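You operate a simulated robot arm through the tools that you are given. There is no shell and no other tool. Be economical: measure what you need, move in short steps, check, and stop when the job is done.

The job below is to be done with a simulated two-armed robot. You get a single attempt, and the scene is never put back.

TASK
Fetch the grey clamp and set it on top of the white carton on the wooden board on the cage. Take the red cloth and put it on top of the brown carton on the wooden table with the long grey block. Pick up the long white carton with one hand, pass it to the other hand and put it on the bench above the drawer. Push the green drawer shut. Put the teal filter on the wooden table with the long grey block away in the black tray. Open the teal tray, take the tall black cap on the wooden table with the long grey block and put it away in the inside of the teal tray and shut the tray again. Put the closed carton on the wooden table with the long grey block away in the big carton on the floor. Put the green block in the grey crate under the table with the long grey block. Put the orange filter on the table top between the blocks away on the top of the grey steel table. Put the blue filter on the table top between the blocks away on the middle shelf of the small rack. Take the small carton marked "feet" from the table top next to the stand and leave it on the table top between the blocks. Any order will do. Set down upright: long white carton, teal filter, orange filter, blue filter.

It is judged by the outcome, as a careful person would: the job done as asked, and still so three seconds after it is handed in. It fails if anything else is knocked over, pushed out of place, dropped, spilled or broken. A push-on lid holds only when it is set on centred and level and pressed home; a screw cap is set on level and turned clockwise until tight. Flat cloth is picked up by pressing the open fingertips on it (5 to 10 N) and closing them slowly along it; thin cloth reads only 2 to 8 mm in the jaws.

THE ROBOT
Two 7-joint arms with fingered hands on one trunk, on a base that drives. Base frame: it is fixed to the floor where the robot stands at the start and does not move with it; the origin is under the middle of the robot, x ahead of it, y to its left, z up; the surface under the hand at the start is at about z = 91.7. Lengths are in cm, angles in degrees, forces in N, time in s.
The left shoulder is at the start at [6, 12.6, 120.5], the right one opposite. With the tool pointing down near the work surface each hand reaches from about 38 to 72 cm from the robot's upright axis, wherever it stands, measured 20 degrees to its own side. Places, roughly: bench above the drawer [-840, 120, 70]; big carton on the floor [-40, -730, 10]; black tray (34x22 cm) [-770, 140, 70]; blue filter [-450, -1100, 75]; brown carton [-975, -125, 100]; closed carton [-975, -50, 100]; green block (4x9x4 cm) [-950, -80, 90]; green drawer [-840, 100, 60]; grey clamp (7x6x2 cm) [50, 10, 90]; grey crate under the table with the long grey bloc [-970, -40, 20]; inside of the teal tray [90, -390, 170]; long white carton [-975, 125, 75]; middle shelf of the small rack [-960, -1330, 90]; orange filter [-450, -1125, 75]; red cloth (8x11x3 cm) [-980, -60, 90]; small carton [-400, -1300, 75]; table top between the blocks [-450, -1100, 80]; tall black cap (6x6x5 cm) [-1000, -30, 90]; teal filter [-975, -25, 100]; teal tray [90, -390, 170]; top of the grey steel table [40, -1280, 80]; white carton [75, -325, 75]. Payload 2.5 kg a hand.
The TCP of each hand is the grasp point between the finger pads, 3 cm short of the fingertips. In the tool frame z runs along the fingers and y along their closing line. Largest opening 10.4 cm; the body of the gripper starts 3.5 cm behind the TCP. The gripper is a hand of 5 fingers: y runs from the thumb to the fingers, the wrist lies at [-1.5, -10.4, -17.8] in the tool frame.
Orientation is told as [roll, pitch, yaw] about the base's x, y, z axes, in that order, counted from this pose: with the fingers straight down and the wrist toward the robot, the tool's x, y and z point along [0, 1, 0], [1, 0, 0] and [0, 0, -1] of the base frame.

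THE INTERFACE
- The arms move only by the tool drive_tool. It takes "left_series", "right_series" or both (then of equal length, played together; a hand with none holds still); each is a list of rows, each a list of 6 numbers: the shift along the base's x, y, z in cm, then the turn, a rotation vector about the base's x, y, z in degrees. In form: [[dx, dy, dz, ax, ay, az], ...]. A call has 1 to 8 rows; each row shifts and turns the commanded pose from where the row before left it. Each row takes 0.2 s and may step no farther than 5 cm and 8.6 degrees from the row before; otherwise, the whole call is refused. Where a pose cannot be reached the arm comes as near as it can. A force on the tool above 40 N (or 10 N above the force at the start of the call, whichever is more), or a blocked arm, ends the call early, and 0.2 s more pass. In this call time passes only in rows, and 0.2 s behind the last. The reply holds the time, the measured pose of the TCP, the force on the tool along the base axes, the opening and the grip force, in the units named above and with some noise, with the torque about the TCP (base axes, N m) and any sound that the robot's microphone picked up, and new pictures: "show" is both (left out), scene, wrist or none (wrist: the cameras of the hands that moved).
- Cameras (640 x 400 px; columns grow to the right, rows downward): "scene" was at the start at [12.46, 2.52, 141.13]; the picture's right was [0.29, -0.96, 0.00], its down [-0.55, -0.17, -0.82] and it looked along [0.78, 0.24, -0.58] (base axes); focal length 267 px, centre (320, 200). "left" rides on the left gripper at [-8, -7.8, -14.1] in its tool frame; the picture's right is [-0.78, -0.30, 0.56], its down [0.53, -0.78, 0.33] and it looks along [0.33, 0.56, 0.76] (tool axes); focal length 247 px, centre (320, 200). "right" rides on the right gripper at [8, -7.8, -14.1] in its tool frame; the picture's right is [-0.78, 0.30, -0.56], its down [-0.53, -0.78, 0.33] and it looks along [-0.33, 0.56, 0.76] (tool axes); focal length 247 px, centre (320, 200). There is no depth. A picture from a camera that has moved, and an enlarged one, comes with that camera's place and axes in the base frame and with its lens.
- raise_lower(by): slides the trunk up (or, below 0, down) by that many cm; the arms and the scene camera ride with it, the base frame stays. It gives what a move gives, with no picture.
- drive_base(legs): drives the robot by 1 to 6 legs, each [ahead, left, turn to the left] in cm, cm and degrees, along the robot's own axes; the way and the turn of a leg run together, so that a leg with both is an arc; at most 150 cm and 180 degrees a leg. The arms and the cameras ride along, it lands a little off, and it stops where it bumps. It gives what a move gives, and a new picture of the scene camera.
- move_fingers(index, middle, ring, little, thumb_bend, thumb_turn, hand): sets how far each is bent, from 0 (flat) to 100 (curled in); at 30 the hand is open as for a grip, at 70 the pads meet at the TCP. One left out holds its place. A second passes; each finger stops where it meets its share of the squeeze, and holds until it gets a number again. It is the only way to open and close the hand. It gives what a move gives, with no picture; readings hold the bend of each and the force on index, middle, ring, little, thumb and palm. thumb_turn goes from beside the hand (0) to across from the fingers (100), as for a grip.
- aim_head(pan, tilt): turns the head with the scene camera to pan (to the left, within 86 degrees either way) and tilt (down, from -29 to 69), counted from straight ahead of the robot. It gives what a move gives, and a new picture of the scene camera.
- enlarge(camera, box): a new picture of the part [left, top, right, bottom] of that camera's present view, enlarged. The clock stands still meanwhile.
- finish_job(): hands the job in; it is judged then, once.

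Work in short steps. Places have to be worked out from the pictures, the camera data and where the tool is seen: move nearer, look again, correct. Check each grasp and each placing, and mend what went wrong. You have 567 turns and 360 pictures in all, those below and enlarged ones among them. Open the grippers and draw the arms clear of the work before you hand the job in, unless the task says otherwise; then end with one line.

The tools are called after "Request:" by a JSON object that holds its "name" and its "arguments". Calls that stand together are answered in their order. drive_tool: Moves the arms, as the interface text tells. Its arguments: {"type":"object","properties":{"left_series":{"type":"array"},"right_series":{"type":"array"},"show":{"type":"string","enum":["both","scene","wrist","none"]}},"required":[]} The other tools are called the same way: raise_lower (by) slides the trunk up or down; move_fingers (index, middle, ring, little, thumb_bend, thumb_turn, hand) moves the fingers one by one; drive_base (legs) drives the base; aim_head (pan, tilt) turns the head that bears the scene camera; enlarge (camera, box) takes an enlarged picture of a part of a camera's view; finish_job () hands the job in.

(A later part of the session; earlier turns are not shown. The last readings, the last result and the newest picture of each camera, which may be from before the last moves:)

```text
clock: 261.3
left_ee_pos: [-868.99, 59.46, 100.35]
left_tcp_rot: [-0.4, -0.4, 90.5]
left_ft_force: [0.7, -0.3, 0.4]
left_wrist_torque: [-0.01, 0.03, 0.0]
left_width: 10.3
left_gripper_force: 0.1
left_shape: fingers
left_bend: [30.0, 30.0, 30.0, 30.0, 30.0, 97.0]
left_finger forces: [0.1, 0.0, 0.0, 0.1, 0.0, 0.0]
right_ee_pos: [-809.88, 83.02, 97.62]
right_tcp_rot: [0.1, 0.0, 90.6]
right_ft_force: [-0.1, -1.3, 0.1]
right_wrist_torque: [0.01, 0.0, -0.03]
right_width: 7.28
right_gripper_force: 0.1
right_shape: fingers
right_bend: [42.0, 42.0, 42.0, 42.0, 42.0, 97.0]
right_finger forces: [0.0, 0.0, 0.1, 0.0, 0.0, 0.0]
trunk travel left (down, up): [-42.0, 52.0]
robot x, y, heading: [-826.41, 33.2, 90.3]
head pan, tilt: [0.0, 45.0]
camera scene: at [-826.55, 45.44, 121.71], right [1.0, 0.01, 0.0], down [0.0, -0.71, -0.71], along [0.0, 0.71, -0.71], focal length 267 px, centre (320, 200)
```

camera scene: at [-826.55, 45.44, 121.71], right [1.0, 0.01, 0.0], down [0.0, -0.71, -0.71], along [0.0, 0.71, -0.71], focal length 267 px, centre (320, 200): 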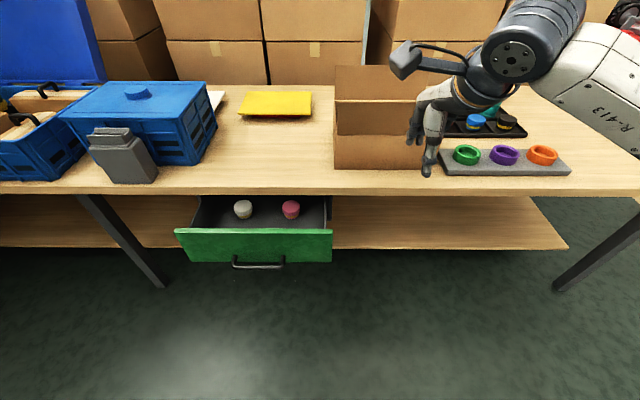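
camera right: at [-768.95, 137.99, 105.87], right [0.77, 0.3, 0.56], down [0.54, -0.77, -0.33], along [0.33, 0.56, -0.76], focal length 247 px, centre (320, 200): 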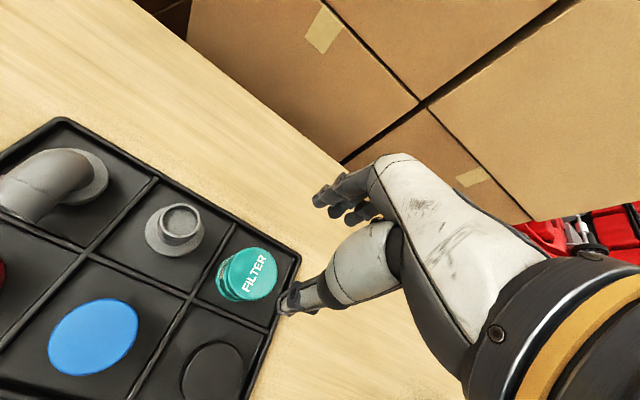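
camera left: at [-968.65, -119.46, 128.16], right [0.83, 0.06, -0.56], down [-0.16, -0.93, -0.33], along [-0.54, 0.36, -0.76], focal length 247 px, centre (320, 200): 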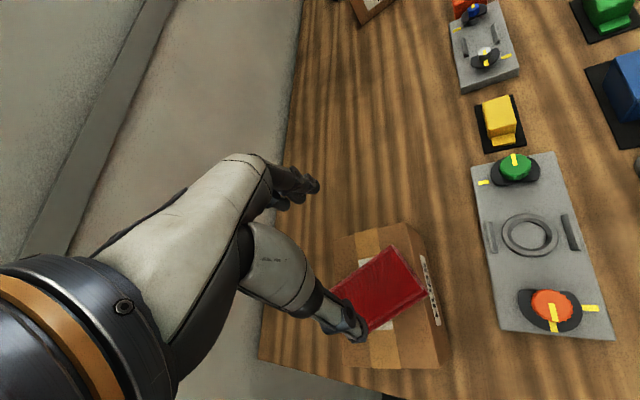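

The open drawer's front is at y≈91, x −866..−823, z≈48–63, with its handle in the middle. I'll push with the left fist pointing forward: I turn the hand to point along +y, curl the fingers, and lower the trunk.

Request:
{"name": "drive_tool", "arguments": {"left_series": [[1, 0, 0, 8.4, 0, 0], [1, 0, 0, 8.4, 0, 0], [1, 0, 0, 8.4, 0, 0], [1, 0, 0, 8.4, 0, 0], [1, 0, 0, 8.4, 0, 0], [1, 0, 0, 8.4, 0, 0], [1, 0, 0, 8.4, 0, 0], [1, 0, 0, 8.4, 0, 0]], "show": "none"}}

Request:
{"name": "drive_tool", "arguments": {"left_series": [[1, 0, 0, 7.6, 0, 0], [1, 0, 0, 7.6, 0, 0], [1, 0, 0, 7.6, 0, 0]], "show": "none"}}

Request:
{"name": "move_fingers", "arguments": {"hand": "left", "index": 100, "middle": 100, "ring": 100, "little": 100, "thumb_bend": 60, "thumb_turn": 20}}

Request:
{"name": "raise_lower", "arguments": {"by": -40}}

Request:
{"name": "aim_head", "arguments": {"pan": 20, "tilt": 40}}

```text
clock: 263.1
left_ee_pos: [-863.16, 59.33, 100.22]
left_tcp_rot: [-1.7, -67.7, 91.5]
left_ft_force: [0.0, 0.1, 0.1]
left_wrist_torque: [-0.02, -0.01, -0.04]
left_width: 10.34
left_gripper_force: 0.1
left_shape: fingers
left_bend: [30.0, 30.0, 30.0, 30.0, 30.0, 97.0]
left_finger forces: [0.0, 0.0, 0.0, 0.0, 0.0, 0.0]
left hand out of reach, approached as far as the arm can: row 6, 7, 8
right_ee_pos: [-809.78, 83.0, 97.68]
right_tcp_rot: [0.1, 0.1, 90.6]
right_ft_force: [-0.7, -0.9, 0.3]
right_wrist_torque: [0.01, -0.03, 0.02]
right_width: 7.28
right_gripper_force: 0.0
right_shape: fingers
right_bend: [42.0, 42.0, 42.0, 42.0, 42.0, 97.0]
right_finger forces: [0.0, 0.1, 0.0, 0.0, 0.1, 0.1]
trunk travel left (down, up): [-42.0, 52.0]
robot x, y, heading: [-826.71, 33.35, 90.6]
head pan, tilt: [0.0, 45.0]
```

```text
clock: 263.9
left_ee_pos: [-860.52, 59.41, 101.51]
left_tcp_rot: [83.2, -83.7, 6.9]
left_ft_force: [-0.1, 0.4, 0.9]
left_wrist_torque: [0.0, -0.01, -0.03]
left_width: 10.34
left_gripper_force: 0.0
left_shape: fingers
left_bend: [30.0, 30.0, 30.0, 30.0, 30.0, 97.0]
left_finger forces: [0.0, 0.0, 0.0, 0.1, 0.0, 0.0]
right_ee_pos: [-809.91, 83.03, 97.58]
right_tcp_rot: [0.0, 0.0, 90.6]
right_ft_force: [0.1, -1.0, 0.4]
right_wrist_torque: [-0.02, -0.01, -0.03]
right_width: 7.27
right_gripper_force: 0.0
right_shape: fingers
right_bend: [42.0, 42.0, 42.0, 42.0, 42.0, 97.0]
right_finger forces: [0.1, 0.0, 0.0, 0.2, 0.1, 0.0]
trunk travel left (down, up): [-42.0, 52.0]
robot x, y, heading: [-826.3, 33.72, 90.3]
head pan, tilt: [0.0, 45.0]
```

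```text
clock: 264.9
left_ee_pos: [-860.56, 59.33, 101.6]
left_tcp_rot: [84.2, -83.8, 5.9]
left_ft_force: [-0.3, 0.1, 0.0]
left_wrist_torque: [-0.01, -0.02, 0.02]
left_width: 7.11
left_gripper_force: 0.1
left_shape: fingers
left_bend: [100.0, 100.0, 100.0, 100.0, 60.0, 20.0]
left_finger forces: [0.0, 0.0, 0.0, 0.1, 0.0, 0.0]
right_ee_pos: [-809.83, 83.04, 97.65]
right_tcp_rot: [0.0, 0.0, 90.7]
right_ft_force: [-0.4, -0.3, -0.5]
right_wrist_torque: [-0.01, -0.05, 0.0]
right_width: 7.26
right_gripper_force: 0.1
right_shape: fingers
right_bend: [42.0, 42.0, 42.0, 42.0, 42.0, 97.0]
right_finger forces: [0.0, 0.1, 0.0, 0.0, 0.0, 0.0]
trunk travel left (down, up): [-42.0, 52.0]
robot x, y, heading: [-826.59, 32.93, 90.3]
head pan, tilt: [0.0, 45.0]
```

```text
clock: 268.7
left_ee_pos: [-860.58, 59.33, 61.79]
left_tcp_rot: [89.7, -83.8, 0.4]
left_ft_force: [-0.1, -0.2, -0.5]
left_wrist_torque: [0.0, 0.0, -0.02]
left_width: 7.11
left_gripper_force: 0.1
left_shape: fingers
left_bend: [100.0, 100.0, 100.0, 100.0, 60.0, 20.0]
left_finger forces: [0.0, 0.0, 0.0, 0.0, 0.0, 0.0]
right_ee_pos: [-809.87, 82.89, 57.67]
right_tcp_rot: [0.1, 0.1, 90.5]
right_ft_force: [-0.3, 0.6, -1.3]
right_wrist_torque: [0.02, -0.02, 0.02]
right_width: 7.3
right_gripper_force: 0.1
right_shape: fingers
right_bend: [42.0, 42.0, 42.0, 42.0, 42.0, 97.0]
right_finger forces: [0.0, 0.1, 0.0, 0.0, 0.0, 0.0]
trunk travel left (down, up): [-2.0, 92.0]
robot x, y, heading: [-826.38, 33.39, 90.3]
head pan, tilt: [0.0, 45.0]
```

```text
clock: 269.6
left_ee_pos: [-860.47, 59.3, 61.85]
left_tcp_rot: [90.4, -83.9, -0.5]
left_ft_force: [-0.4, -0.7, 0.9]
left_wrist_torque: [0.01, -0.03, -0.01]
left_width: 7.1
left_gripper_force: 0.1
left_shape: fingers
left_bend: [100.0, 100.0, 100.0, 100.0, 60.0, 20.0]
left_finger forces: [0.0, 0.0, 0.1, 0.0, 0.1, 0.0]
right_ee_pos: [-809.85, 82.97, 57.65]
right_tcp_rot: [0.2, -0.1, 90.6]
right_ft_force: [-0.5, -0.6, 0.5]
right_wrist_torque: [0.05, 0.01, 0.0]
right_width: 7.28
right_gripper_force: 0.1
right_shape: fingers
right_bend: [42.0, 42.0, 42.0, 42.0, 42.0, 97.0]
right_finger forces: [0.0, 0.0, 0.1, 0.0, 0.0, 0.0]
trunk travel left (down, up): [-2.0, 92.0]
robot x, y, heading: [-826.78, 33.17, 90.6]
head pan, tilt: [20.0, 40.0]
camera scene: at [-829.46, 45.28, 82.43], right [0.94, 0.35, 0.0], down [0.22, -0.6, -0.77], along [-0.27, 0.72, -0.64], focal length 267 px, centre (320, 200)
```

scene: 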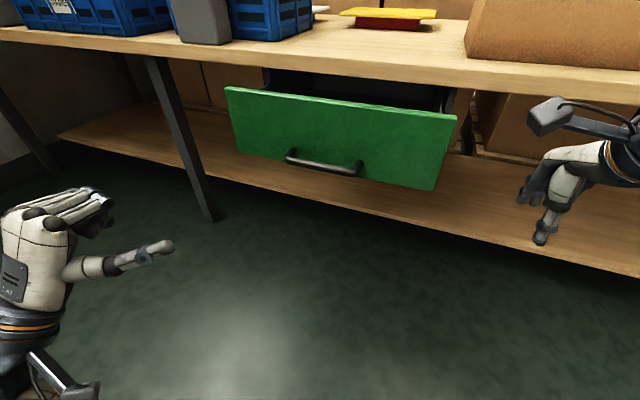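

The thumb sticks out ahead of the fist, so I tuck it under. I lower the fist slightly, pull the right hand back, and drive 15 closer.

Request:
{"name": "move_fingers", "arguments": {"hand": "left", "thumb_bend": 90, "thumb_turn": 98}}

Request:
{"name": "drive_tool", "arguments": {"left_series": [[0.5, 0, -1.2, 0, 0, 0], [0.5, 0, -1.2, 0, 0, 0], [0.5, 0, -1.2, 0, 0, 0], [0.5, 0, -1.2, 0, 0, 0]], "right_series": [[3.2, -3.8, 0, 0, 0, 0], [3.2, -3.8, 0, 0, 0, 0], [3.2, -3.8, 0, 0, 0, 0], [3.2, -3.8, 0, 0, 0, 0]], "show": "none"}}

Request:
{"name": "drive_base", "arguments": {"legs": [[15, 0, 0]]}}

```text
clock: 270.6
left_ee_pos: [-860.48, 59.38, 61.85]
left_tcp_rot: [91.3, -83.8, -1.3]
left_ft_force: [0.0, 0.2, 0.1]
left_wrist_torque: [0.01, 0.02, 0.01]
left_width: 3.71
left_gripper_force: 0.2
left_shape: fingers
left_bend: [100.0, 100.0, 100.0, 100.0, 89.0, 90.0]
left_finger forces: [0.0, 0.0, 0.0, 0.0, 0.0, 0.1]
right_ee_pos: [-809.82, 83.1, 57.6]
right_tcp_rot: [0.0, 0.0, 90.6]
right_ft_force: [-0.2, 0.4, 0.6]
right_wrist_torque: [0.0, 0.0, 0.03]
right_width: 7.26
right_gripper_force: 0.0
right_shape: fingers
right_bend: [42.0, 42.0, 42.0, 42.0, 42.0, 97.0]
right_finger forces: [0.0, 0.0, 0.0, 0.0, 0.0, 0.0]
trunk travel left (down, up): [-2.0, 92.0]
robot x, y, heading: [-826.63, 33.49, 90.8]
head pan, tilt: [20.0, 40.0]
```

```text
clock: 271.0
left_ee_pos: [-860.52, 59.19, 61.77]
left_tcp_rot: [96.8, -81.3, -6.3]
left_ft_force: [0.7, -0.5, -0.3]
left_wrist_torque: [-0.01, 0.01, -0.01]
left_width: 3.71
left_gripper_force: 0.1
left_shape: fingers
left_bend: [100.0, 100.0, 100.0, 100.0, 89.0, 90.0]
left_finger forces: [0.0, 0.0, 0.1, 0.0, 0.1, 0.0]
right_ee_pos: [-807.17, 80.09, 57.66]
right_tcp_rot: [0.2, -0.1, 90.5]
right_ft_force: [0.0, 0.4, -0.4]
right_wrist_torque: [0.0, -0.02, 0.0]
right_width: 7.27
right_gripper_force: 0.0
right_shape: fingers
right_bend: [42.0, 42.0, 42.0, 42.0, 42.0, 97.0]
right_finger forces: [0.1, 0.1, 0.0, 0.0, 0.0, 0.0]
trunk travel left (down, up): [-2.0, 92.0]
robot x, y, heading: [-826.8, 33.3, 90.1]
head pan, tilt: [20.0, 40.0]
stopped in row 2 (left hand): the arm was blocked; the commanded pose is now the measured one
```

```text
clock: 272.4
left_ee_pos: [-860.62, 74.42, 61.83]
left_tcp_rot: [96.4, -81.3, -5.9]
left_ft_force: [1.5, -0.4, 0.3]
left_wrist_torque: [0.0, 0.0, 0.03]
left_width: 3.72
left_gripper_force: 0.1
left_shape: fingers
left_bend: [100.0, 100.0, 100.0, 100.0, 89.0, 90.0]
left_finger forces: [0.0, 0.1, 0.1, 0.0, 0.0, 0.0]
right_ee_pos: [-807.51, 95.44, 57.69]
right_tcp_rot: [0.2, -0.2, 90.6]
right_ft_force: [-0.5, -0.1, 0.3]
right_wrist_torque: [-0.03, -0.01, 0.0]
right_width: 7.23
right_gripper_force: 0.1
right_shape: fingers
right_bend: [42.0, 42.0, 42.0, 42.0, 42.0, 97.0]
right_finger forces: [0.0, 0.1, 0.0, 0.1, 0.0, 0.1]
trunk travel left (down, up): [-2.0, 92.0]
robot x, y, heading: [-827.02, 48.65, 90.7]
head pan, tilt: [20.0, 40.0]
camera scene: at [-829.63, 60.42, 82.43], right [0.94, 0.35, 0.0], down [0.23, -0.6, -0.77], along [-0.27, 0.72, -0.64], focal length 267 px, centre (320, 200)
```

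scene: 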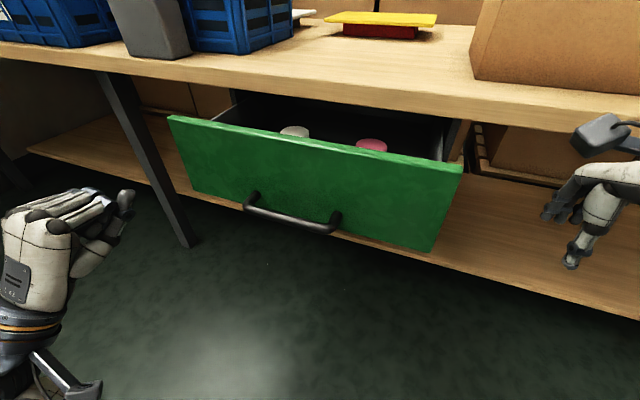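

Left arm was near a joint limit when low and close; extending forward should free it. I pull the right hand back and extend the left fist toward the drawer.

Request:
{"name": "drive_tool", "arguments": {"right_series": [[2.5, -3, 0, 0, 0, 0], [2.5, -3, 0, 0, 0, 0], [2.5, -3, 0, 0, 0, 0]], "left_series": [[0, 3, 0, 0, 0, 0], [0.5, 3, -1, 0, 0, 0], [0.5, 2, -1, 0, 0, 0]], "show": "scene"}}

```text
clock: 273.2
left_ee_pos: [-859.9, 82.19, 60.63]
left_tcp_rot: [93.2, -77.9, -2.4]
left_ft_force: [-0.2, 0.0, -0.8]
left_wrist_torque: [0.01, -0.01, 0.03]
left_width: 3.7
left_gripper_force: 0.1
left_shape: fingers
left_bend: [100.0, 100.0, 100.0, 100.0, 89.0, 90.0]
left_finger forces: [0.0, 0.0, 0.0, 0.0, 0.0, 0.0]
right_ee_pos: [-800.06, 86.19, 57.67]
right_tcp_rot: [0.1, -0.1, 90.8]
right_ft_force: [0.4, 0.1, -0.6]
right_wrist_torque: [-0.04, -0.02, 0.03]
right_width: 7.28
right_gripper_force: 0.2
right_shape: fingers
right_bend: [42.0, 42.0, 42.0, 42.0, 42.0, 97.0]
right_finger forces: [0.0, 0.1, 0.0, 0.0, 0.1, 0.0]
trunk travel left (down, up): [-2.0, 92.0]
robot x, y, heading: [-826.85, 48.89, 90.5]
head pan, tilt: [20.0, 40.0]
camera scene: at [-829.63, 60.43, 82.43], right [0.94, 0.35, 0.0], down [0.23, -0.6, -0.77], along [-0.27, 0.72, -0.64], focal length 267 px, centre (320, 200)
```

scene: 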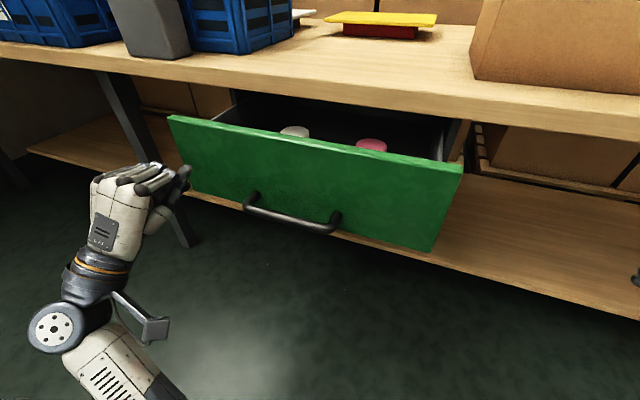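

The fist is close to the drawer's left part. I shift it 3 cm to the right and push forward slowly.

Request:
{"name": "drive_tool", "arguments": {"left_series": [[1.5, 1, -0.6, 0, 0, 0], [1.5, 1, -0.6, 0, 0, 0], [0, 1.5, 0, 0, 0, 0], [0, 1.5, 0, 0, 0, 0], [0, 1.5, 0, 0, 0, 0]], "show": "scene"}}

```text
clock: 273.8
left_ee_pos: [-857.8, 83.93, 61.35]
left_tcp_rot: [96.9, -71.7, -5.3]
left_ft_force: [-0.2, 0.1, 0.3]
left_wrist_torque: [0.0, 0.01, 0.03]
left_width: 3.72
left_gripper_force: 0.0
left_shape: fingers
left_bend: [100.0, 100.0, 100.0, 100.0, 89.0, 90.0]
left_finger forces: [0.0, 0.1, 0.0, 0.1, 0.0, 0.0]
right_ee_pos: [-800.0, 86.25, 57.64]
right_tcp_rot: [0.2, 0.0, 90.6]
right_ft_force: [0.2, -0.4, 0.0]
right_wrist_torque: [-0.03, -0.04, -0.02]
right_width: 7.29
right_gripper_force: 0.0
right_shape: fingers
right_bend: [42.0, 42.0, 42.0, 42.0, 42.0, 97.0]
right_finger forces: [0.0, 0.0, 0.0, 0.0, 0.0, 0.0]
trunk travel left (down, up): [-2.0, 92.0]
robot x, y, heading: [-826.78, 48.56, 90.3]
head pan, tilt: [20.0, 40.0]
stopped in row 3 (left hand): the arm was blocked; the commanded pose is now the measured one
camera scene: at [-829.63, 60.42, 82.43], right [0.94, 0.35, 0.0], down [0.23, -0.6, -0.77], along [-0.27, 0.72, -0.64], focal length 267 px, centre (320, 200)
```

scene: 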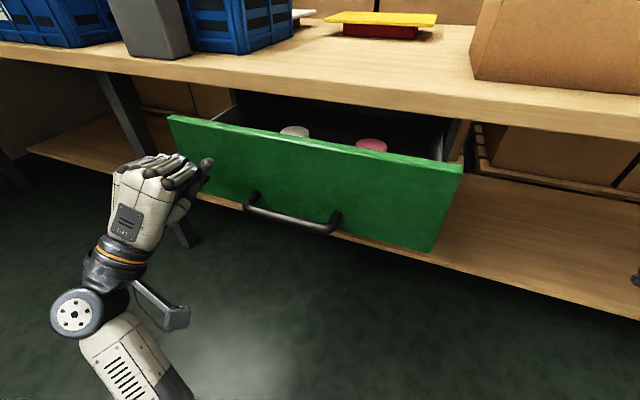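

The arm reports blocked (joint limit), so I'll push with the base instead. First I pull the right hand farther back out of the way.

Request:
{"name": "drive_tool", "arguments": {"right_series": [[3.5, -3.5, 0, 0, 0, 0], [3.5, -3.5, 0, 0, 0, 0], [3.5, -3.5, 0, 0, 0, 0], [3.5, -3.5, 0, 0, 0, 0]], "show": "none"}}

Request:
{"name": "drive_base", "arguments": {"legs": [[7, 0, 0]]}}

```text
clock: 274.8
left_ee_pos: [-857.65, 84.14, 61.46]
left_tcp_rot: [97.0, -71.8, -5.4]
left_ft_force: [-0.3, -0.6, 0.2]
left_wrist_torque: [0.01, -0.02, 0.02]
left_width: 3.69
left_gripper_force: 0.1
left_shape: fingers
left_bend: [100.0, 100.0, 100.0, 100.0, 89.0, 90.0]
left_finger forces: [0.0, 0.0, 0.0, 0.1, 0.0, 0.1]
right_ee_pos: [-787.12, 73.22, 57.12]
right_tcp_rot: [0.4, 1.0, 90.6]
right_ft_force: [0.2, -1.8, 4.0]
right_wrist_torque: [0.1, -0.05, -0.01]
right_width: 7.31
right_gripper_force: 0.0
right_shape: fingers
right_bend: [42.0, 42.0, 42.0, 42.0, 42.0, 97.0]
right_finger forces: [0.1, 0.0, 0.0, 0.0, 0.0, 0.0]
right hand out of reach, approached as far as the arm can: row 4
trunk travel left (down, up): [-2.0, 92.0]
robot x, y, heading: [-826.71, 48.41, 90.6]
head pan, tilt: [20.0, 40.0]
```

```text
clock: 275.8
left_ee_pos: [-857.61, 90.91, 61.33]
left_tcp_rot: [97.0, -71.6, -5.4]
left_ft_force: [0.9, 1.2, 0.2]
left_wrist_torque: [0.01, 0.01, 0.01]
left_width: 3.72
left_gripper_force: 0.0
left_shape: fingers
left_bend: [100.0, 100.0, 100.0, 100.0, 89.0, 91.0]
left_finger forces: [0.1, 0.1, 0.0, 0.1, 0.0, 0.1]
right_ee_pos: [-787.24, 80.33, 57.43]
right_tcp_rot: [0.4, -0.1, 90.5]
right_ft_force: [-1.3, -0.1, -0.4]
right_wrist_torque: [0.01, -0.01, 0.0]
right_width: 7.26
right_gripper_force: 0.0
right_shape: fingers
right_bend: [42.0, 42.0, 42.0, 42.0, 42.0, 97.0]
right_finger forces: [0.0, 0.0, 0.1, 0.0, 0.0, 0.0]
trunk travel left (down, up): [-2.0, 92.0]
robot x, y, heading: [-826.66, 55.54, 90.6]
head pan, tilt: [20.0, 40.0]
camera scene: at [-829.68, 67.39, 82.43], right [0.94, 0.35, 0.0], down [0.23, -0.6, -0.77], along [-0.27, 0.72, -0.64], focal length 267 px, centre (320, 200)
```

scene: 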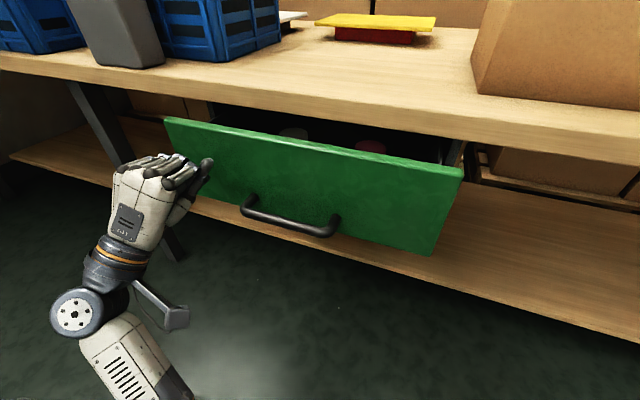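

It's moving in with low force. I keep pushing in short legs.

Request:
{"name": "drive_base", "arguments": {"legs": [[5, 0, 0]]}}

```text
clock: 276.7
left_ee_pos: [-857.77, 96.02, 61.31]
left_tcp_rot: [96.7, -71.7, -5.2]
left_ft_force: [-0.1, 0.1, -0.8]
left_wrist_torque: [-0.01, 0.04, -0.03]
left_width: 3.68
left_gripper_force: 0.0
left_shape: fingers
left_bend: [100.0, 100.0, 100.0, 100.0, 88.0, 91.0]
left_finger forces: [0.0, 0.1, 0.1, 0.0, 0.0, 0.0]
right_ee_pos: [-787.26, 85.24, 57.55]
right_tcp_rot: [0.4, -0.1, 90.5]
right_ft_force: [-0.6, 0.2, 0.5]
right_wrist_torque: [0.0, -0.03, -0.03]
right_width: 7.25
right_gripper_force: 0.1
right_shape: fingers
right_bend: [42.0, 42.0, 42.0, 42.0, 42.0, 97.0]
right_finger forces: [0.1, 0.1, 0.0, 0.0, 0.1, 0.0]
trunk travel left (down, up): [-2.0, 92.0]
robot x, y, heading: [-826.47, 60.38, 90.5]
head pan, tilt: [20.0, 40.0]
camera scene: at [-829.73, 72.45, 82.43], right [0.94, 0.35, 0.0], down [0.23, -0.6, -0.77], along [-0.27, 0.72, -0.64], focal length 267 px, centre (320, 200)
```

scene: 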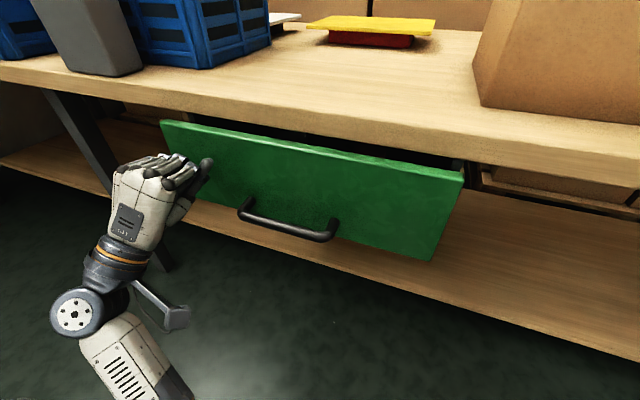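

Request:
{"name": "drive_base", "arguments": {"legs": [[4, 0, 0]]}}

Request:
{"name": "drive_base", "arguments": {"legs": [[3, 0, 0]]}}

```text
clock: 277.6
left_ee_pos: [-857.85, 100.07, 61.28]
left_tcp_rot: [96.8, -71.7, -5.3]
left_ft_force: [0.0, 0.1, -0.3]
left_wrist_torque: [0.04, 0.01, -0.01]
left_width: 3.7
left_gripper_force: 0.0
left_shape: fingers
left_bend: [100.0, 100.0, 100.0, 100.0, 88.0, 92.0]
left_finger forces: [0.0, 0.0, 0.0, 0.0, 0.0, 0.0]
right_ee_pos: [-787.35, 89.39, 57.5]
right_tcp_rot: [0.4, -0.1, 90.5]
right_ft_force: [-0.3, 0.4, 0.4]
right_wrist_torque: [0.0, -0.02, 0.0]
right_width: 7.27
right_gripper_force: 0.0
right_shape: fingers
right_bend: [42.0, 42.0, 42.0, 42.0, 42.0, 97.0]
right_finger forces: [0.0, 0.1, 0.0, 0.0, 0.0, 0.1]
trunk travel left (down, up): [-2.0, 92.0]
robot x, y, heading: [-826.91, 64.51, 90.4]
head pan, tilt: [20.0, 40.0]
camera scene: at [-829.76, 76.43, 82.43], right [0.94, 0.35, 0.0], down [0.23, -0.6, -0.77], along [-0.27, 0.72, -0.64], focal length 267 px, centre (320, 200)
```

scene: 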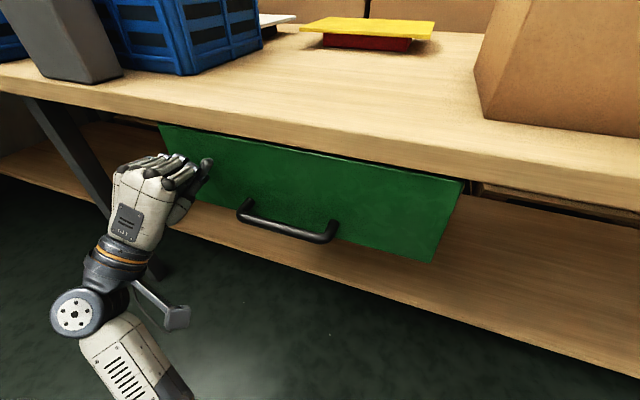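

```text
clock: 278.4
left_ee_pos: [-857.84, 103.08, 61.34]
left_tcp_rot: [96.7, -71.7, -5.3]
left_ft_force: [0.0, 0.4, 0.5]
left_wrist_torque: [0.01, -0.01, -0.01]
left_width: 3.7
left_gripper_force: 0.0
left_shape: fingers
left_bend: [100.0, 100.0, 100.0, 100.0, 88.0, 92.0]
left_finger forces: [0.0, 0.0, 0.0, 0.0, 0.1, 0.0]
right_ee_pos: [-787.25, 92.23, 57.47]
right_tcp_rot: [0.4, -0.3, 90.4]
right_ft_force: [-0.3, -0.2, 0.1]
right_wrist_torque: [-0.03, -0.02, -0.01]
right_width: 7.27
right_gripper_force: 0.0
right_shape: fingers
right_bend: [42.0, 42.0, 42.0, 42.0, 42.0, 97.0]
right_finger forces: [0.1, 0.1, 0.0, 0.1, 0.1, 0.0]
trunk travel left (down, up): [-2.0, 92.0]
robot x, y, heading: [-826.5, 67.52, 90.4]
head pan, tilt: [20.0, 40.0]
camera scene: at [-829.78, 79.44, 82.43], right [0.94, 0.35, 0.0], down [0.22, -0.6, -0.77], along [-0.27, 0.72, -0.64], focal length 267 px, centre (320, 200)
```

scene: 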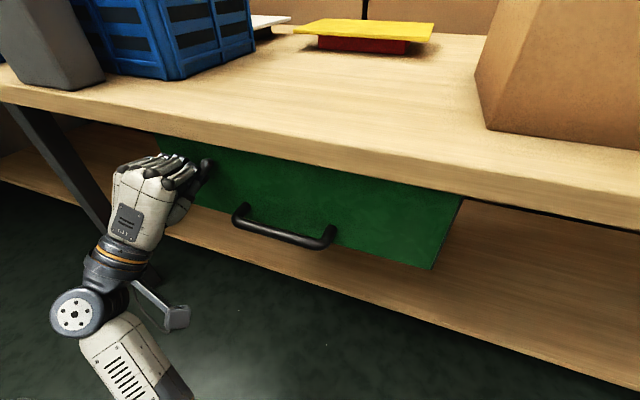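

The front is now passing under the bench edge. I continue until it resists.

Request:
{"name": "drive_base", "arguments": {"legs": [[3, 0, 0]]}}

Request:
{"name": "drive_base", "arguments": {"legs": [[3, 0, 0]]}}

```text
clock: 279.3
left_ee_pos: [-857.91, 104.53, 61.61]
left_tcp_rot: [98.6, -71.7, -7.1]
left_ft_force: [-0.3, -20.5, -4.3]
left_wrist_torque: [0.34, 0.12, -0.41]
left_width: 3.41
left_gripper_force: 11.1
left_shape: fingers
left_bend: [100.0, 100.0, 100.0, 100.0, 95.0, 91.0]
left_finger forces: [0.0, 0.0, 0.1, 0.1, 21.9, 0.2]
right_ee_pos: [-787.37, 94.28, 57.49]
right_tcp_rot: [0.4, -0.4, 90.5]
right_ft_force: [-0.5, 0.2, 0.4]
right_wrist_torque: [0.03, -0.01, -0.02]
right_width: 7.28
right_gripper_force: 0.1
right_shape: fingers
right_bend: [42.0, 42.0, 42.0, 42.0, 42.0, 97.0]
right_finger forces: [0.0, 0.1, 0.0, 0.0, 0.0, 0.0]
trunk travel left (down, up): [-2.0, 92.0]
robot x, y, heading: [-826.9, 69.35, 90.4]
head pan, tilt: [20.0, 40.0]
stopped in leg 1: the force on the tool passed its limit at 74 N (the readings are from after the stop); the commanded pose is now the measured one
camera scene: at [-829.84, 81.32, 82.45], right [0.94, 0.35, 0.0], down [0.23, -0.6, -0.77], along [-0.27, 0.72, -0.64], focal length 267 px, centre (320, 200)
```

scene: 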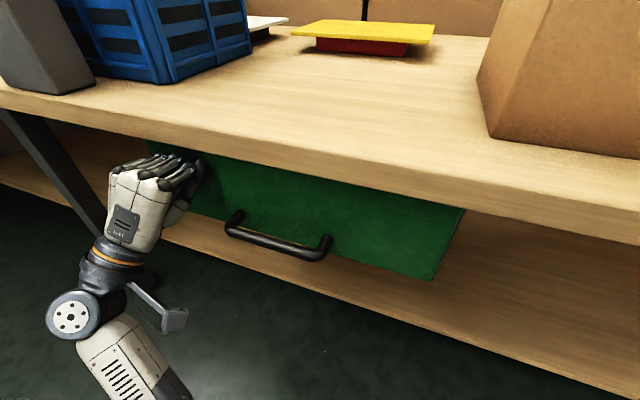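

```text
clock: 280.0
left_ee_pos: [-857.86, 104.46, 61.58]
left_tcp_rot: [99.1, -71.7, -7.7]
left_ft_force: [1.2, -18.1, -3.9]
left_wrist_torque: [0.32, 0.09, -0.43]
left_width: 3.43
left_gripper_force: 9.7
left_shape: fingers
left_bend: [100.0, 100.0, 100.0, 100.0, 95.0, 91.0]
left_finger forces: [0.0, 0.0, 0.0, 0.0, 19.6, 0.0]
right_ee_pos: [-787.37, 94.63, 57.53]
right_tcp_rot: [0.4, -0.3, 90.6]
right_ft_force: [0.2, -1.2, 0.0]
right_wrist_torque: [-0.01, 0.01, 0.02]
right_width: 7.27
right_gripper_force: 0.1
right_shape: fingers
right_bend: [42.0, 42.0, 42.0, 42.0, 42.0, 97.0]
right_finger forces: [0.0, 0.1, 0.0, 0.0, 0.0, 0.1]
trunk travel left (down, up): [-2.0, 92.0]
robot x, y, heading: [-827.11, 69.54, 90.9]
head pan, tilt: [20.0, 40.0]
stopped in leg 1: the force on the tool passed its limit at 55 N (the readings are from after the stop); the commanded pose is now the measured one
camera scene: at [-829.85, 81.58, 82.45], right [0.94, 0.35, 0.0], down [0.23, -0.6, -0.77], along [-0.27, 0.72, -0.64], focal length 267 px, centre (320, 200)
```

scene: 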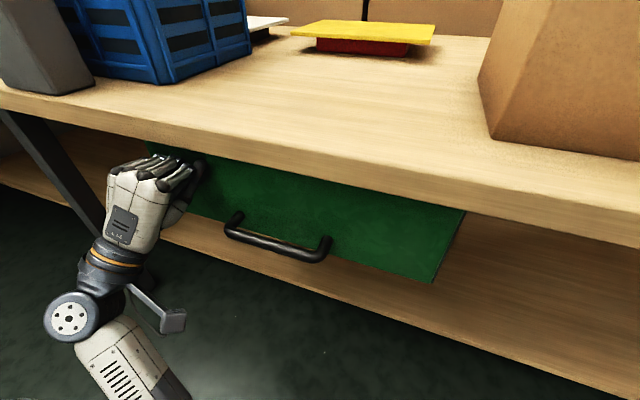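

Firm resistance through the thumb on the front panel: the drawer is at its stop. I back away and check it from a distance.

Request:
{"name": "drive_base", "arguments": {"legs": [[-50, 0, 0]]}}

Request:
{"name": "aim_head", "arguments": {"pan": 0, "tilt": 5}}

Request:
{"name": "enlarge", "arguments": {"camera": "scene", "box": [160, 170, 480, 370]}}

```text
clock: 282.9
left_ee_pos: [-857.27, 56.46, 61.5]
left_tcp_rot: [98.5, -71.8, -7.2]
left_ft_force: [0.7, 1.2, -0.3]
left_wrist_torque: [0.0, -0.03, 0.0]
left_width: 3.68
left_gripper_force: 0.1
left_shape: fingers
left_bend: [100.0, 100.0, 100.0, 100.0, 88.0, 92.0]
left_finger forces: [0.0, 0.0, 0.1, 0.0, 0.1, 0.0]
right_ee_pos: [-786.87, 46.1, 57.5]
right_tcp_rot: [0.4, -0.2, 90.2]
right_ft_force: [1.1, 0.0, -0.4]
right_wrist_torque: [-0.02, -0.02, -0.07]
right_width: 7.29
right_gripper_force: 0.1
right_shape: fingers
right_bend: [42.0, 42.0, 42.0, 42.0, 42.0, 97.0]
right_finger forces: [0.0, 0.0, 0.0, 0.1, 0.0, 0.0]
trunk travel left (down, up): [-2.0, 92.0]
robot x, y, heading: [-826.29, 21.47, 90.3]
head pan, tilt: [20.0, 40.0]
camera scene: at [-829.33, 33.32, 82.43], right [0.94, 0.35, 0.0], down [0.22, -0.6, -0.77], along [-0.27, 0.72, -0.64], focal length 267 px, centre (320, 200)
```

scene: 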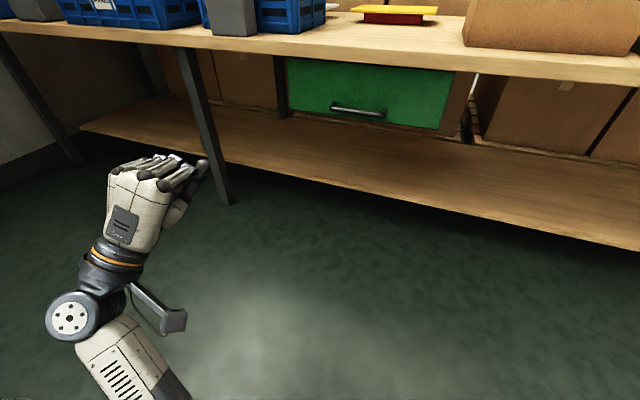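

```text
clock: 283.9
left_ee_pos: [-857.28, 56.31, 61.52]
left_tcp_rot: [98.6, -71.8, -7.4]
left_ft_force: [-0.1, -0.4, 1.1]
left_wrist_torque: [-0.03, 0.0, -0.03]
left_width: 3.7
left_gripper_force: 0.0
left_shape: fingers
left_bend: [100.0, 100.0, 100.0, 100.0, 88.0, 92.0]
left_finger forces: [0.1, 0.0, 0.0, 0.0, 0.0, 0.0]
right_ee_pos: [-786.9, 46.11, 57.49]
right_tcp_rot: [0.3, -0.2, 90.3]
right_ft_force: [0.5, 0.3, 1.1]
right_wrist_torque: [-0.02, -0.01, 0.0]
right_width: 7.27
right_gripper_force: 0.1
right_shape: fingers
right_bend: [42.0, 42.0, 42.0, 42.0, 42.0, 97.0]
right_finger forces: [0.0, 0.0, 0.0, 0.0, 0.0, 0.0]
trunk travel left (down, up): [-2.0, 92.0]
robot x, y, heading: [-826.39, 21.38, 90.5]
head pan, tilt: [0.0, 5.0]
camera scene: at [-826.44, 34.54, 88.0], right [1.0, 0.01, 0.0], down [0.0, -0.09, -1.0], along [-0.01, 1.0, -0.09], focal length 267 px, centre (320, 200)
```

scene: 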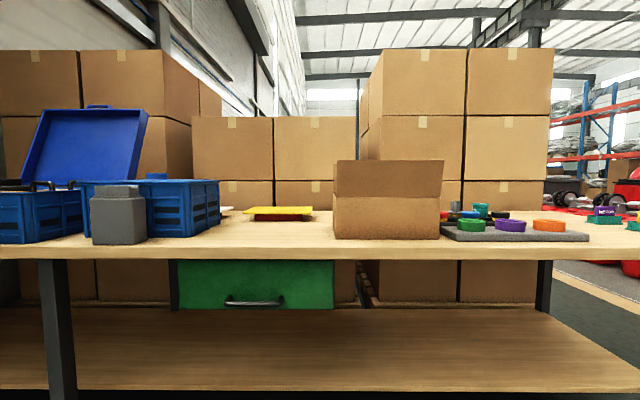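

```text
2.00 times, centred on (320, 270) of scene
camera zoom: at [-826.44, 34.54, 88.0], right [1.0, 0.01, 0.0], down [0.0, -0.09, -1.0], along [-0.01, 1.0, -0.09], focal length 535 px, centre (320, 60)
```

zoom: 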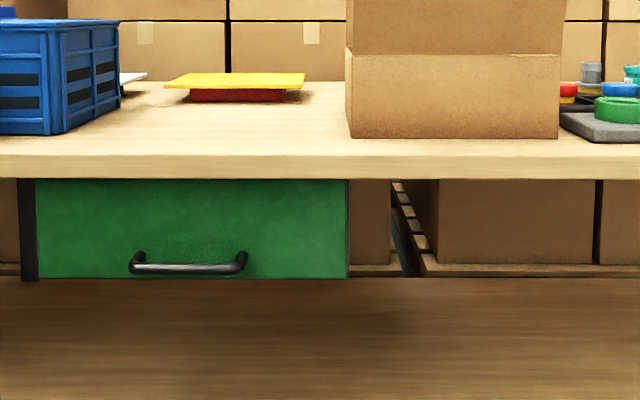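

The drawer is fully shut. I raise the trunk, bring the left hand back to fingers-down, and look for the long white carton at the far left.

Request:
{"name": "raise_lower", "arguments": {"by": 40}}

Request:
{"name": "drive_tool", "arguments": {"left_series": [[0, 1, 1, -8.4, 0, 0], [0, 1, 1, -8.4, 0, 0], [0, 1, 1, -8.4, 0, 0], [0, 1, 1, -8.4, 0, 0], [0, 0, 0, -8.4, 0, 0], [0, 0, 0, -8.4, 0, 0], [0, 0, 0, -8.4, 0, 0], [0, 0, 0, -8.4, 0, 0]], "show": "none"}}

Request:
{"name": "move_fingers", "arguments": {"hand": "left", "index": 30, "middle": 30, "ring": 30, "little": 30, "thumb_bend": 30, "thumb_turn": 98}}

Request:
{"name": "aim_head", "arguments": {"pan": 50, "tilt": 15}}

```text
clock: 287.7
left_ee_pos: [-857.26, 56.42, 101.57]
left_tcp_rot: [98.5, -71.9, -7.3]
left_ft_force: [0.9, -0.1, 0.3]
left_wrist_torque: [-0.03, -0.02, 0.0]
left_width: 3.72
left_gripper_force: 0.0
left_shape: fingers
left_bend: [100.0, 100.0, 100.0, 100.0, 88.0, 92.0]
left_finger forces: [0.0, 0.0, 0.0, 0.0, 0.1, 0.1]
right_ee_pos: [-786.83, 46.13, 97.61]
right_tcp_rot: [0.4, -0.2, 90.3]
right_ft_force: [-0.2, -0.7, 0.1]
right_wrist_torque: [-0.01, 0.03, -0.03]
right_width: 7.27
right_gripper_force: 0.1
right_shape: fingers
right_bend: [42.0, 42.0, 42.0, 42.0, 42.0, 97.0]
right_finger forces: [0.1, 0.0, 0.0, 0.0, 0.0, 0.1]
trunk travel left (down, up): [-42.0, 52.0]
robot x, y, heading: [-826.26, 21.54, 90.5]
head pan, tilt: [0.0, 5.0]
```

```text
clock: 289.5
left_ee_pos: [-857.37, 60.31, 105.6]
left_tcp_rot: [9.0, -23.7, 70.3]
left_ft_force: [-0.5, -0.4, -0.3]
left_wrist_torque: [0.02, 0.0, 0.0]
left_width: 3.72
left_gripper_force: 0.0
left_shape: fingers
left_bend: [100.0, 100.0, 100.0, 100.0, 88.0, 92.0]
left_finger forces: [0.1, 0.0, 0.1, 0.0, 0.0, 0.0]
right_ee_pos: [-786.83, 46.23, 97.44]
right_tcp_rot: [0.3, -0.2, 90.3]
right_ft_force: [0.4, -0.1, 0.2]
right_wrist_torque: [0.02, 0.02, -0.05]
right_width: 7.27
right_gripper_force: 0.1
right_shape: fingers
right_bend: [42.0, 42.0, 42.0, 42.0, 42.0, 97.0]
right_finger forces: [0.0, 0.0, 0.0, 0.0, 0.1, 0.0]
trunk travel left (down, up): [-42.0, 52.0]
robot x, y, heading: [-826.47, 21.13, 90.5]
head pan, tilt: [0.0, 5.0]
```

```text
clock: 290.5
left_ee_pos: [-857.35, 60.48, 105.53]
left_tcp_rot: [9.1, -23.9, 70.3]
left_ft_force: [0.1, -0.6, -1.3]
left_wrist_torque: [-0.03, 0.01, -0.03]
left_width: 10.32
left_gripper_force: 0.0
left_shape: fingers
left_bend: [30.0, 30.0, 30.0, 30.0, 30.0, 96.0]
left_finger forces: [0.0, 0.0, 0.1, 0.0, 0.0, 0.1]
right_ee_pos: [-786.85, 46.08, 97.44]
right_tcp_rot: [0.5, -0.2, 90.3]
right_ft_force: [-0.4, 0.8, -0.3]
right_wrist_torque: [0.03, 0.04, -0.02]
right_width: 7.27
right_gripper_force: 0.0
right_shape: fingers
right_bend: [42.0, 42.0, 42.0, 42.0, 42.0, 97.0]
right_finger forces: [0.0, 0.0, 0.1, 0.1, 0.1, 0.0]
trunk travel left (down, up): [-42.0, 52.0]
robot x, y, heading: [-826.51, 21.52, 90.5]
head pan, tilt: [0.0, 5.0]
```

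```text
clock: 291.7
left_ee_pos: [-857.31, 60.45, 105.67]
left_tcp_rot: [9.1, -24.0, 70.2]
left_ft_force: [0.0, 1.0, -0.8]
left_wrist_torque: [-0.02, 0.02, 0.0]
left_width: 10.28
left_gripper_force: 0.0
left_shape: fingers
left_bend: [30.0, 30.0, 30.0, 30.0, 30.0, 96.0]
left_finger forces: [0.0, 0.0, 0.1, 0.0, 0.0, 0.0]
right_ee_pos: [-786.9, 46.02, 97.54]
right_tcp_rot: [0.4, -0.3, 90.2]
right_ft_force: [-0.3, 0.8, 0.5]
right_wrist_torque: [0.01, 0.0, -0.01]
right_width: 7.29
right_gripper_force: 0.2
right_shape: fingers
right_bend: [42.0, 42.0, 42.0, 42.0, 42.0, 97.0]
right_finger forces: [0.1, 0.0, 0.0, 0.0, 0.1, 0.1]
trunk travel left (down, up): [-42.0, 52.0]
robot x, y, heading: [-826.32, 21.17, 90.4]
head pan, tilt: [50.0, 15.0]
camera scene: at [-833.56, 31.32, 126.39], right [0.64, 0.77, 0.0], down [0.2, -0.17, -0.97], along [-0.74, 0.62, -0.26], focal length 267 px, centre (320, 200)
```

scene: 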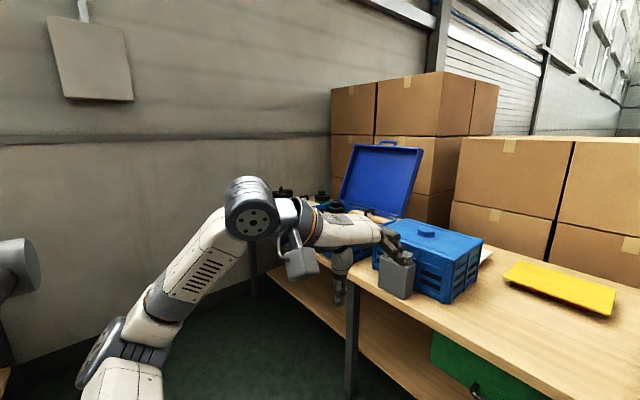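

I straighten the left hand and drive left toward the bench's far end.

Request:
{"name": "drive_tool", "arguments": {"left_series": [[0, -1, 1, -6.4, 0, 5], [0, -1, 1, -6.4, 0, 5], [0, -1, 1, -6.4, 0, 5], [0, -1, 1, -6.4, 0, 5]], "show": "none"}}

Request:
{"name": "drive_base", "arguments": {"legs": [[-10, 115, 0]]}}

Request:
{"name": "aim_head", "arguments": {"pan": 0, "tilt": 25}}

```text
clock: 292.8
left_ee_pos: [-857.21, 56.95, 107.61]
left_tcp_rot: [-4.2, 1.1, 88.9]
left_ft_force: [-0.6, -0.1, -0.2]
left_wrist_torque: [0.01, -0.02, -0.02]
left_width: 10.31
left_gripper_force: 0.1
left_shape: fingers
left_bend: [30.0, 30.0, 30.0, 30.0, 30.0, 96.0]
left_finger forces: [0.1, 0.0, 0.0, 0.1, 0.1, 0.1]
right_ee_pos: [-786.91, 46.02, 97.54]
right_tcp_rot: [0.5, -0.2, 90.3]
right_ft_force: [-0.9, 0.4, -1.1]
right_wrist_torque: [0.01, -0.02, -0.01]
right_width: 7.31
right_gripper_force: 0.0
right_shape: fingers
right_bend: [42.0, 42.0, 42.0, 42.0, 42.0, 97.0]
right_finger forces: [0.0, 0.0, 0.0, 0.0, 0.0, 0.0]
trunk travel left (down, up): [-42.0, 52.0]
robot x, y, heading: [-826.42, 21.53, 90.3]
head pan, tilt: [50.0, 15.0]
stopped in row 4 (left hand): the arm was blocked; the commanded pose is now the measured one
```

```text
clock: 298.7
left_ee_pos: [-971.88, 47.04, 107.81]
left_tcp_rot: [-4.2, 1.2, 88.4]
left_ft_force: [-0.6, -0.8, 0.8]
left_wrist_torque: [-0.01, 0.0, 0.0]
left_width: 10.32
left_gripper_force: 0.0
left_shape: fingers
left_bend: [30.0, 30.0, 30.0, 30.0, 30.0, 96.0]
left_finger forces: [0.1, 0.0, 0.0, 0.0, 0.0, 0.0]
right_ee_pos: [-901.62, 35.58, 97.55]
right_tcp_rot: [0.4, -0.2, 89.8]
right_ft_force: [-0.1, -0.3, -0.2]
right_wrist_torque: [0.01, 0.04, -0.01]
right_width: 7.29
right_gripper_force: 0.1
right_shape: fingers
right_bend: [42.0, 42.0, 42.0, 42.0, 42.0, 97.0]
right_finger forces: [0.0, 0.0, 0.1, 0.1, 0.0, 0.0]
trunk travel left (down, up): [-42.0, 52.0]
robot x, y, heading: [-941.49, 11.08, 90.0]
head pan, tilt: [50.0, 15.0]
camera scene: at [-948.52, 21.14, 126.38], right [0.64, 0.76, 0.0], down [0.2, -0.17, -0.97], along [-0.74, 0.62, -0.26], focal length 267 px, centre (320, 200)
```

scene: 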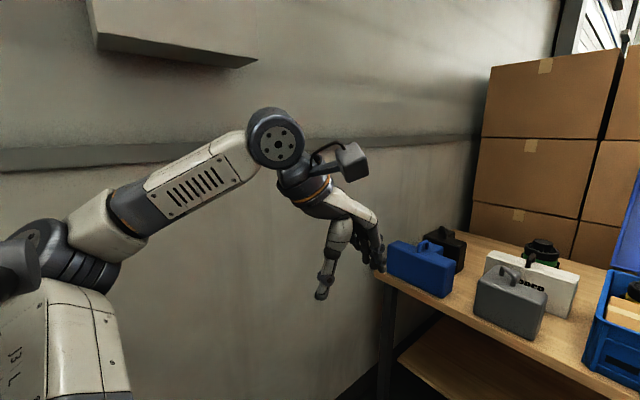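

```text
clock: 299.9
left_ee_pos: [-971.8, 46.89, 107.96]
left_tcp_rot: [-4.2, 1.1, 88.5]
left_ft_force: [-0.4, 0.3, -0.2]
left_wrist_torque: [0.04, 0.0, 0.0]
left_width: 10.31
left_gripper_force: 0.0
left_shape: fingers
left_bend: [30.0, 30.0, 30.0, 30.0, 30.0, 96.0]
left_finger forces: [0.0, 0.0, 0.0, 0.1, 0.0, 0.0]
right_ee_pos: [-901.69, 35.53, 97.47]
right_tcp_rot: [0.6, -0.2, 89.8]
right_ft_force: [0.6, 0.3, -1.1]
right_wrist_torque: [-0.01, 0.0, -0.03]
right_width: 7.29
right_gripper_force: 0.0
right_shape: fingers
right_bend: [42.0, 42.0, 42.0, 42.0, 42.0, 97.0]
right_finger forces: [0.1, 0.0, 0.1, 0.0, 0.1, 0.0]
trunk travel left (down, up): [-42.0, 52.0]
robot x, y, heading: [-941.43, 11.3, 89.8]
head pan, tilt: [0.0, 25.0]
camera scene: at [-941.36, 24.33, 124.76], right [1.0, 0.0, 0.0], down [0.0, -0.42, -0.91], along [0.0, 0.91, -0.42], focal length 267 px, centre (320, 200)
```

scene: 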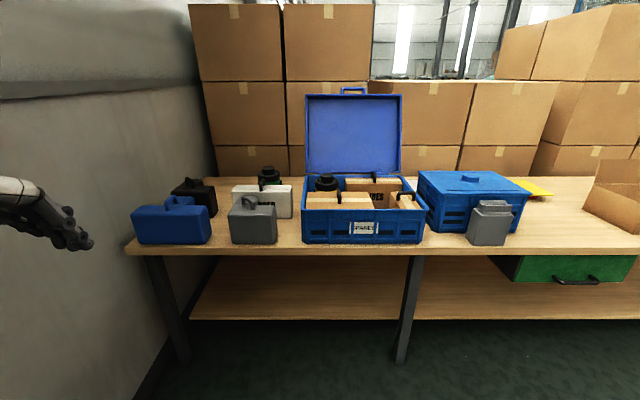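

The long white carton stands behind the grey case. I go nearer and look closely.

Request:
{"name": "drive_base", "arguments": {"legs": [[35, -10, 0]]}}

Request:
{"name": "aim_head", "arguments": {"pan": 20, "tilt": 35}}

Request:
{"name": "enlarge", "arguments": {"camera": "scene", "box": [160, 100, 400, 250]}}

```text
clock: 302.2
left_ee_pos: [-961.7, 82.12, 107.71]
left_tcp_rot: [-4.2, 1.2, 88.1]
left_ft_force: [0.4, 0.3, 0.1]
left_wrist_torque: [-0.04, 0.0, -0.01]
left_width: 10.32
left_gripper_force: 0.1
left_shape: fingers
left_bend: [30.0, 30.0, 30.0, 30.0, 30.0, 96.0]
left_finger forces: [0.1, 0.0, 0.0, 0.0, 0.0, 0.0]
right_ee_pos: [-891.39, 70.6, 97.47]
right_tcp_rot: [0.5, -0.3, 89.5]
right_ft_force: [-0.2, -0.9, -0.1]
right_wrist_torque: [0.02, 0.01, -0.01]
right_width: 7.26
right_gripper_force: 0.1
right_shape: fingers
right_bend: [42.0, 42.0, 42.0, 42.0, 42.0, 97.0]
right_finger forces: [0.0, 0.0, 0.0, 0.0, 0.1, 0.0]
trunk travel left (down, up): [-42.0, 52.0]
robot x, y, heading: [-931.3, 46.44, 89.7]
head pan, tilt: [0.0, 25.0]
camera scene: at [-931.2, 59.46, 124.76], right [1.0, -0.01, 0.0], down [0.0, -0.42, -0.91], along [0.01, 0.91, -0.42], focal length 267 px, centre (320, 200)
```

scene: 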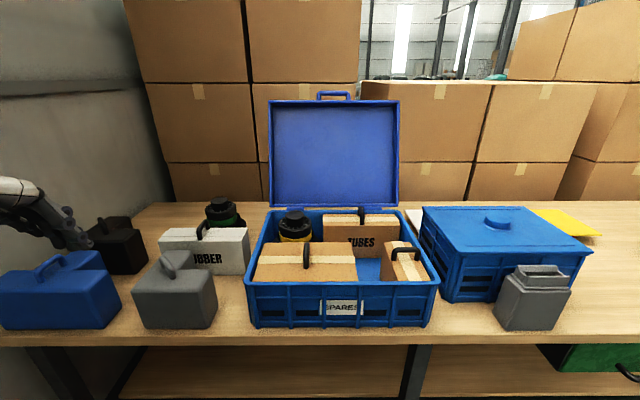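

```text
clock: 303.1
left_ee_pos: [-961.55, 82.07, 107.76]
left_tcp_rot: [-4.3, 1.3, 88.2]
left_ft_force: [0.4, 0.2, -1.0]
left_wrist_torque: [0.02, -0.05, 0.0]
left_width: 10.34
left_gripper_force: 0.0
left_shape: fingers
left_bend: [30.0, 30.0, 30.0, 30.0, 30.0, 96.0]
left_finger forces: [0.0, 0.1, 0.0, 0.0, 0.0, 0.1]
right_ee_pos: [-891.55, 70.44, 97.53]
right_tcp_rot: [0.5, -0.2, 89.5]
right_ft_force: [0.4, 0.5, 0.4]
right_wrist_torque: [-0.01, 0.01, -0.01]
right_width: 7.31
right_gripper_force: 0.0
right_shape: fingers
right_bend: [42.0, 42.0, 42.0, 42.0, 42.0, 97.0]
right_finger forces: [0.0, 0.1, 0.0, 0.0, 0.1, 0.0]
trunk travel left (down, up): [-42.0, 52.0]
robot x, y, heading: [-931.41, 46.33, 89.6]
head pan, tilt: [20.0, 35.0]
camera scene: at [-934.21, 58.53, 123.19], right [0.94, 0.34, 0.0], down [0.19, -0.54, -0.82], along [-0.28, 0.77, -0.57], focal length 267 px, centre (320, 200)
```

scene: 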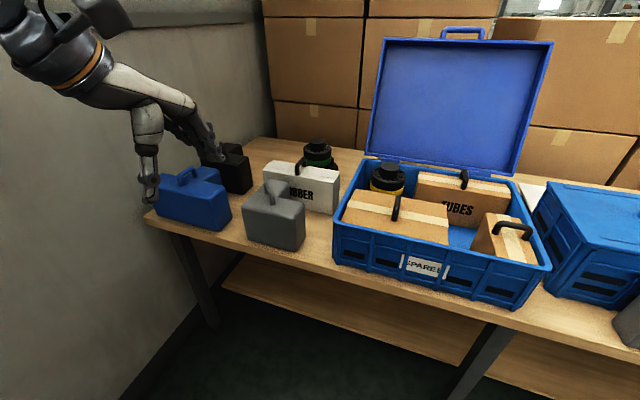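

```text
2.67 times, centred on (280, 175) of scene
camera zoom: at [-934.21, 58.53, 123.19], right [0.94, 0.34, 0.0], down [0.19, -0.54, -0.82], along [-0.28, 0.77, -0.57], focal length 713 px, centre (427, 267)
```

zoom: 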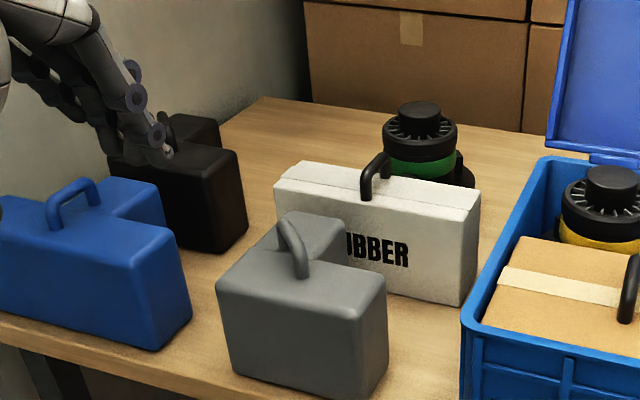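

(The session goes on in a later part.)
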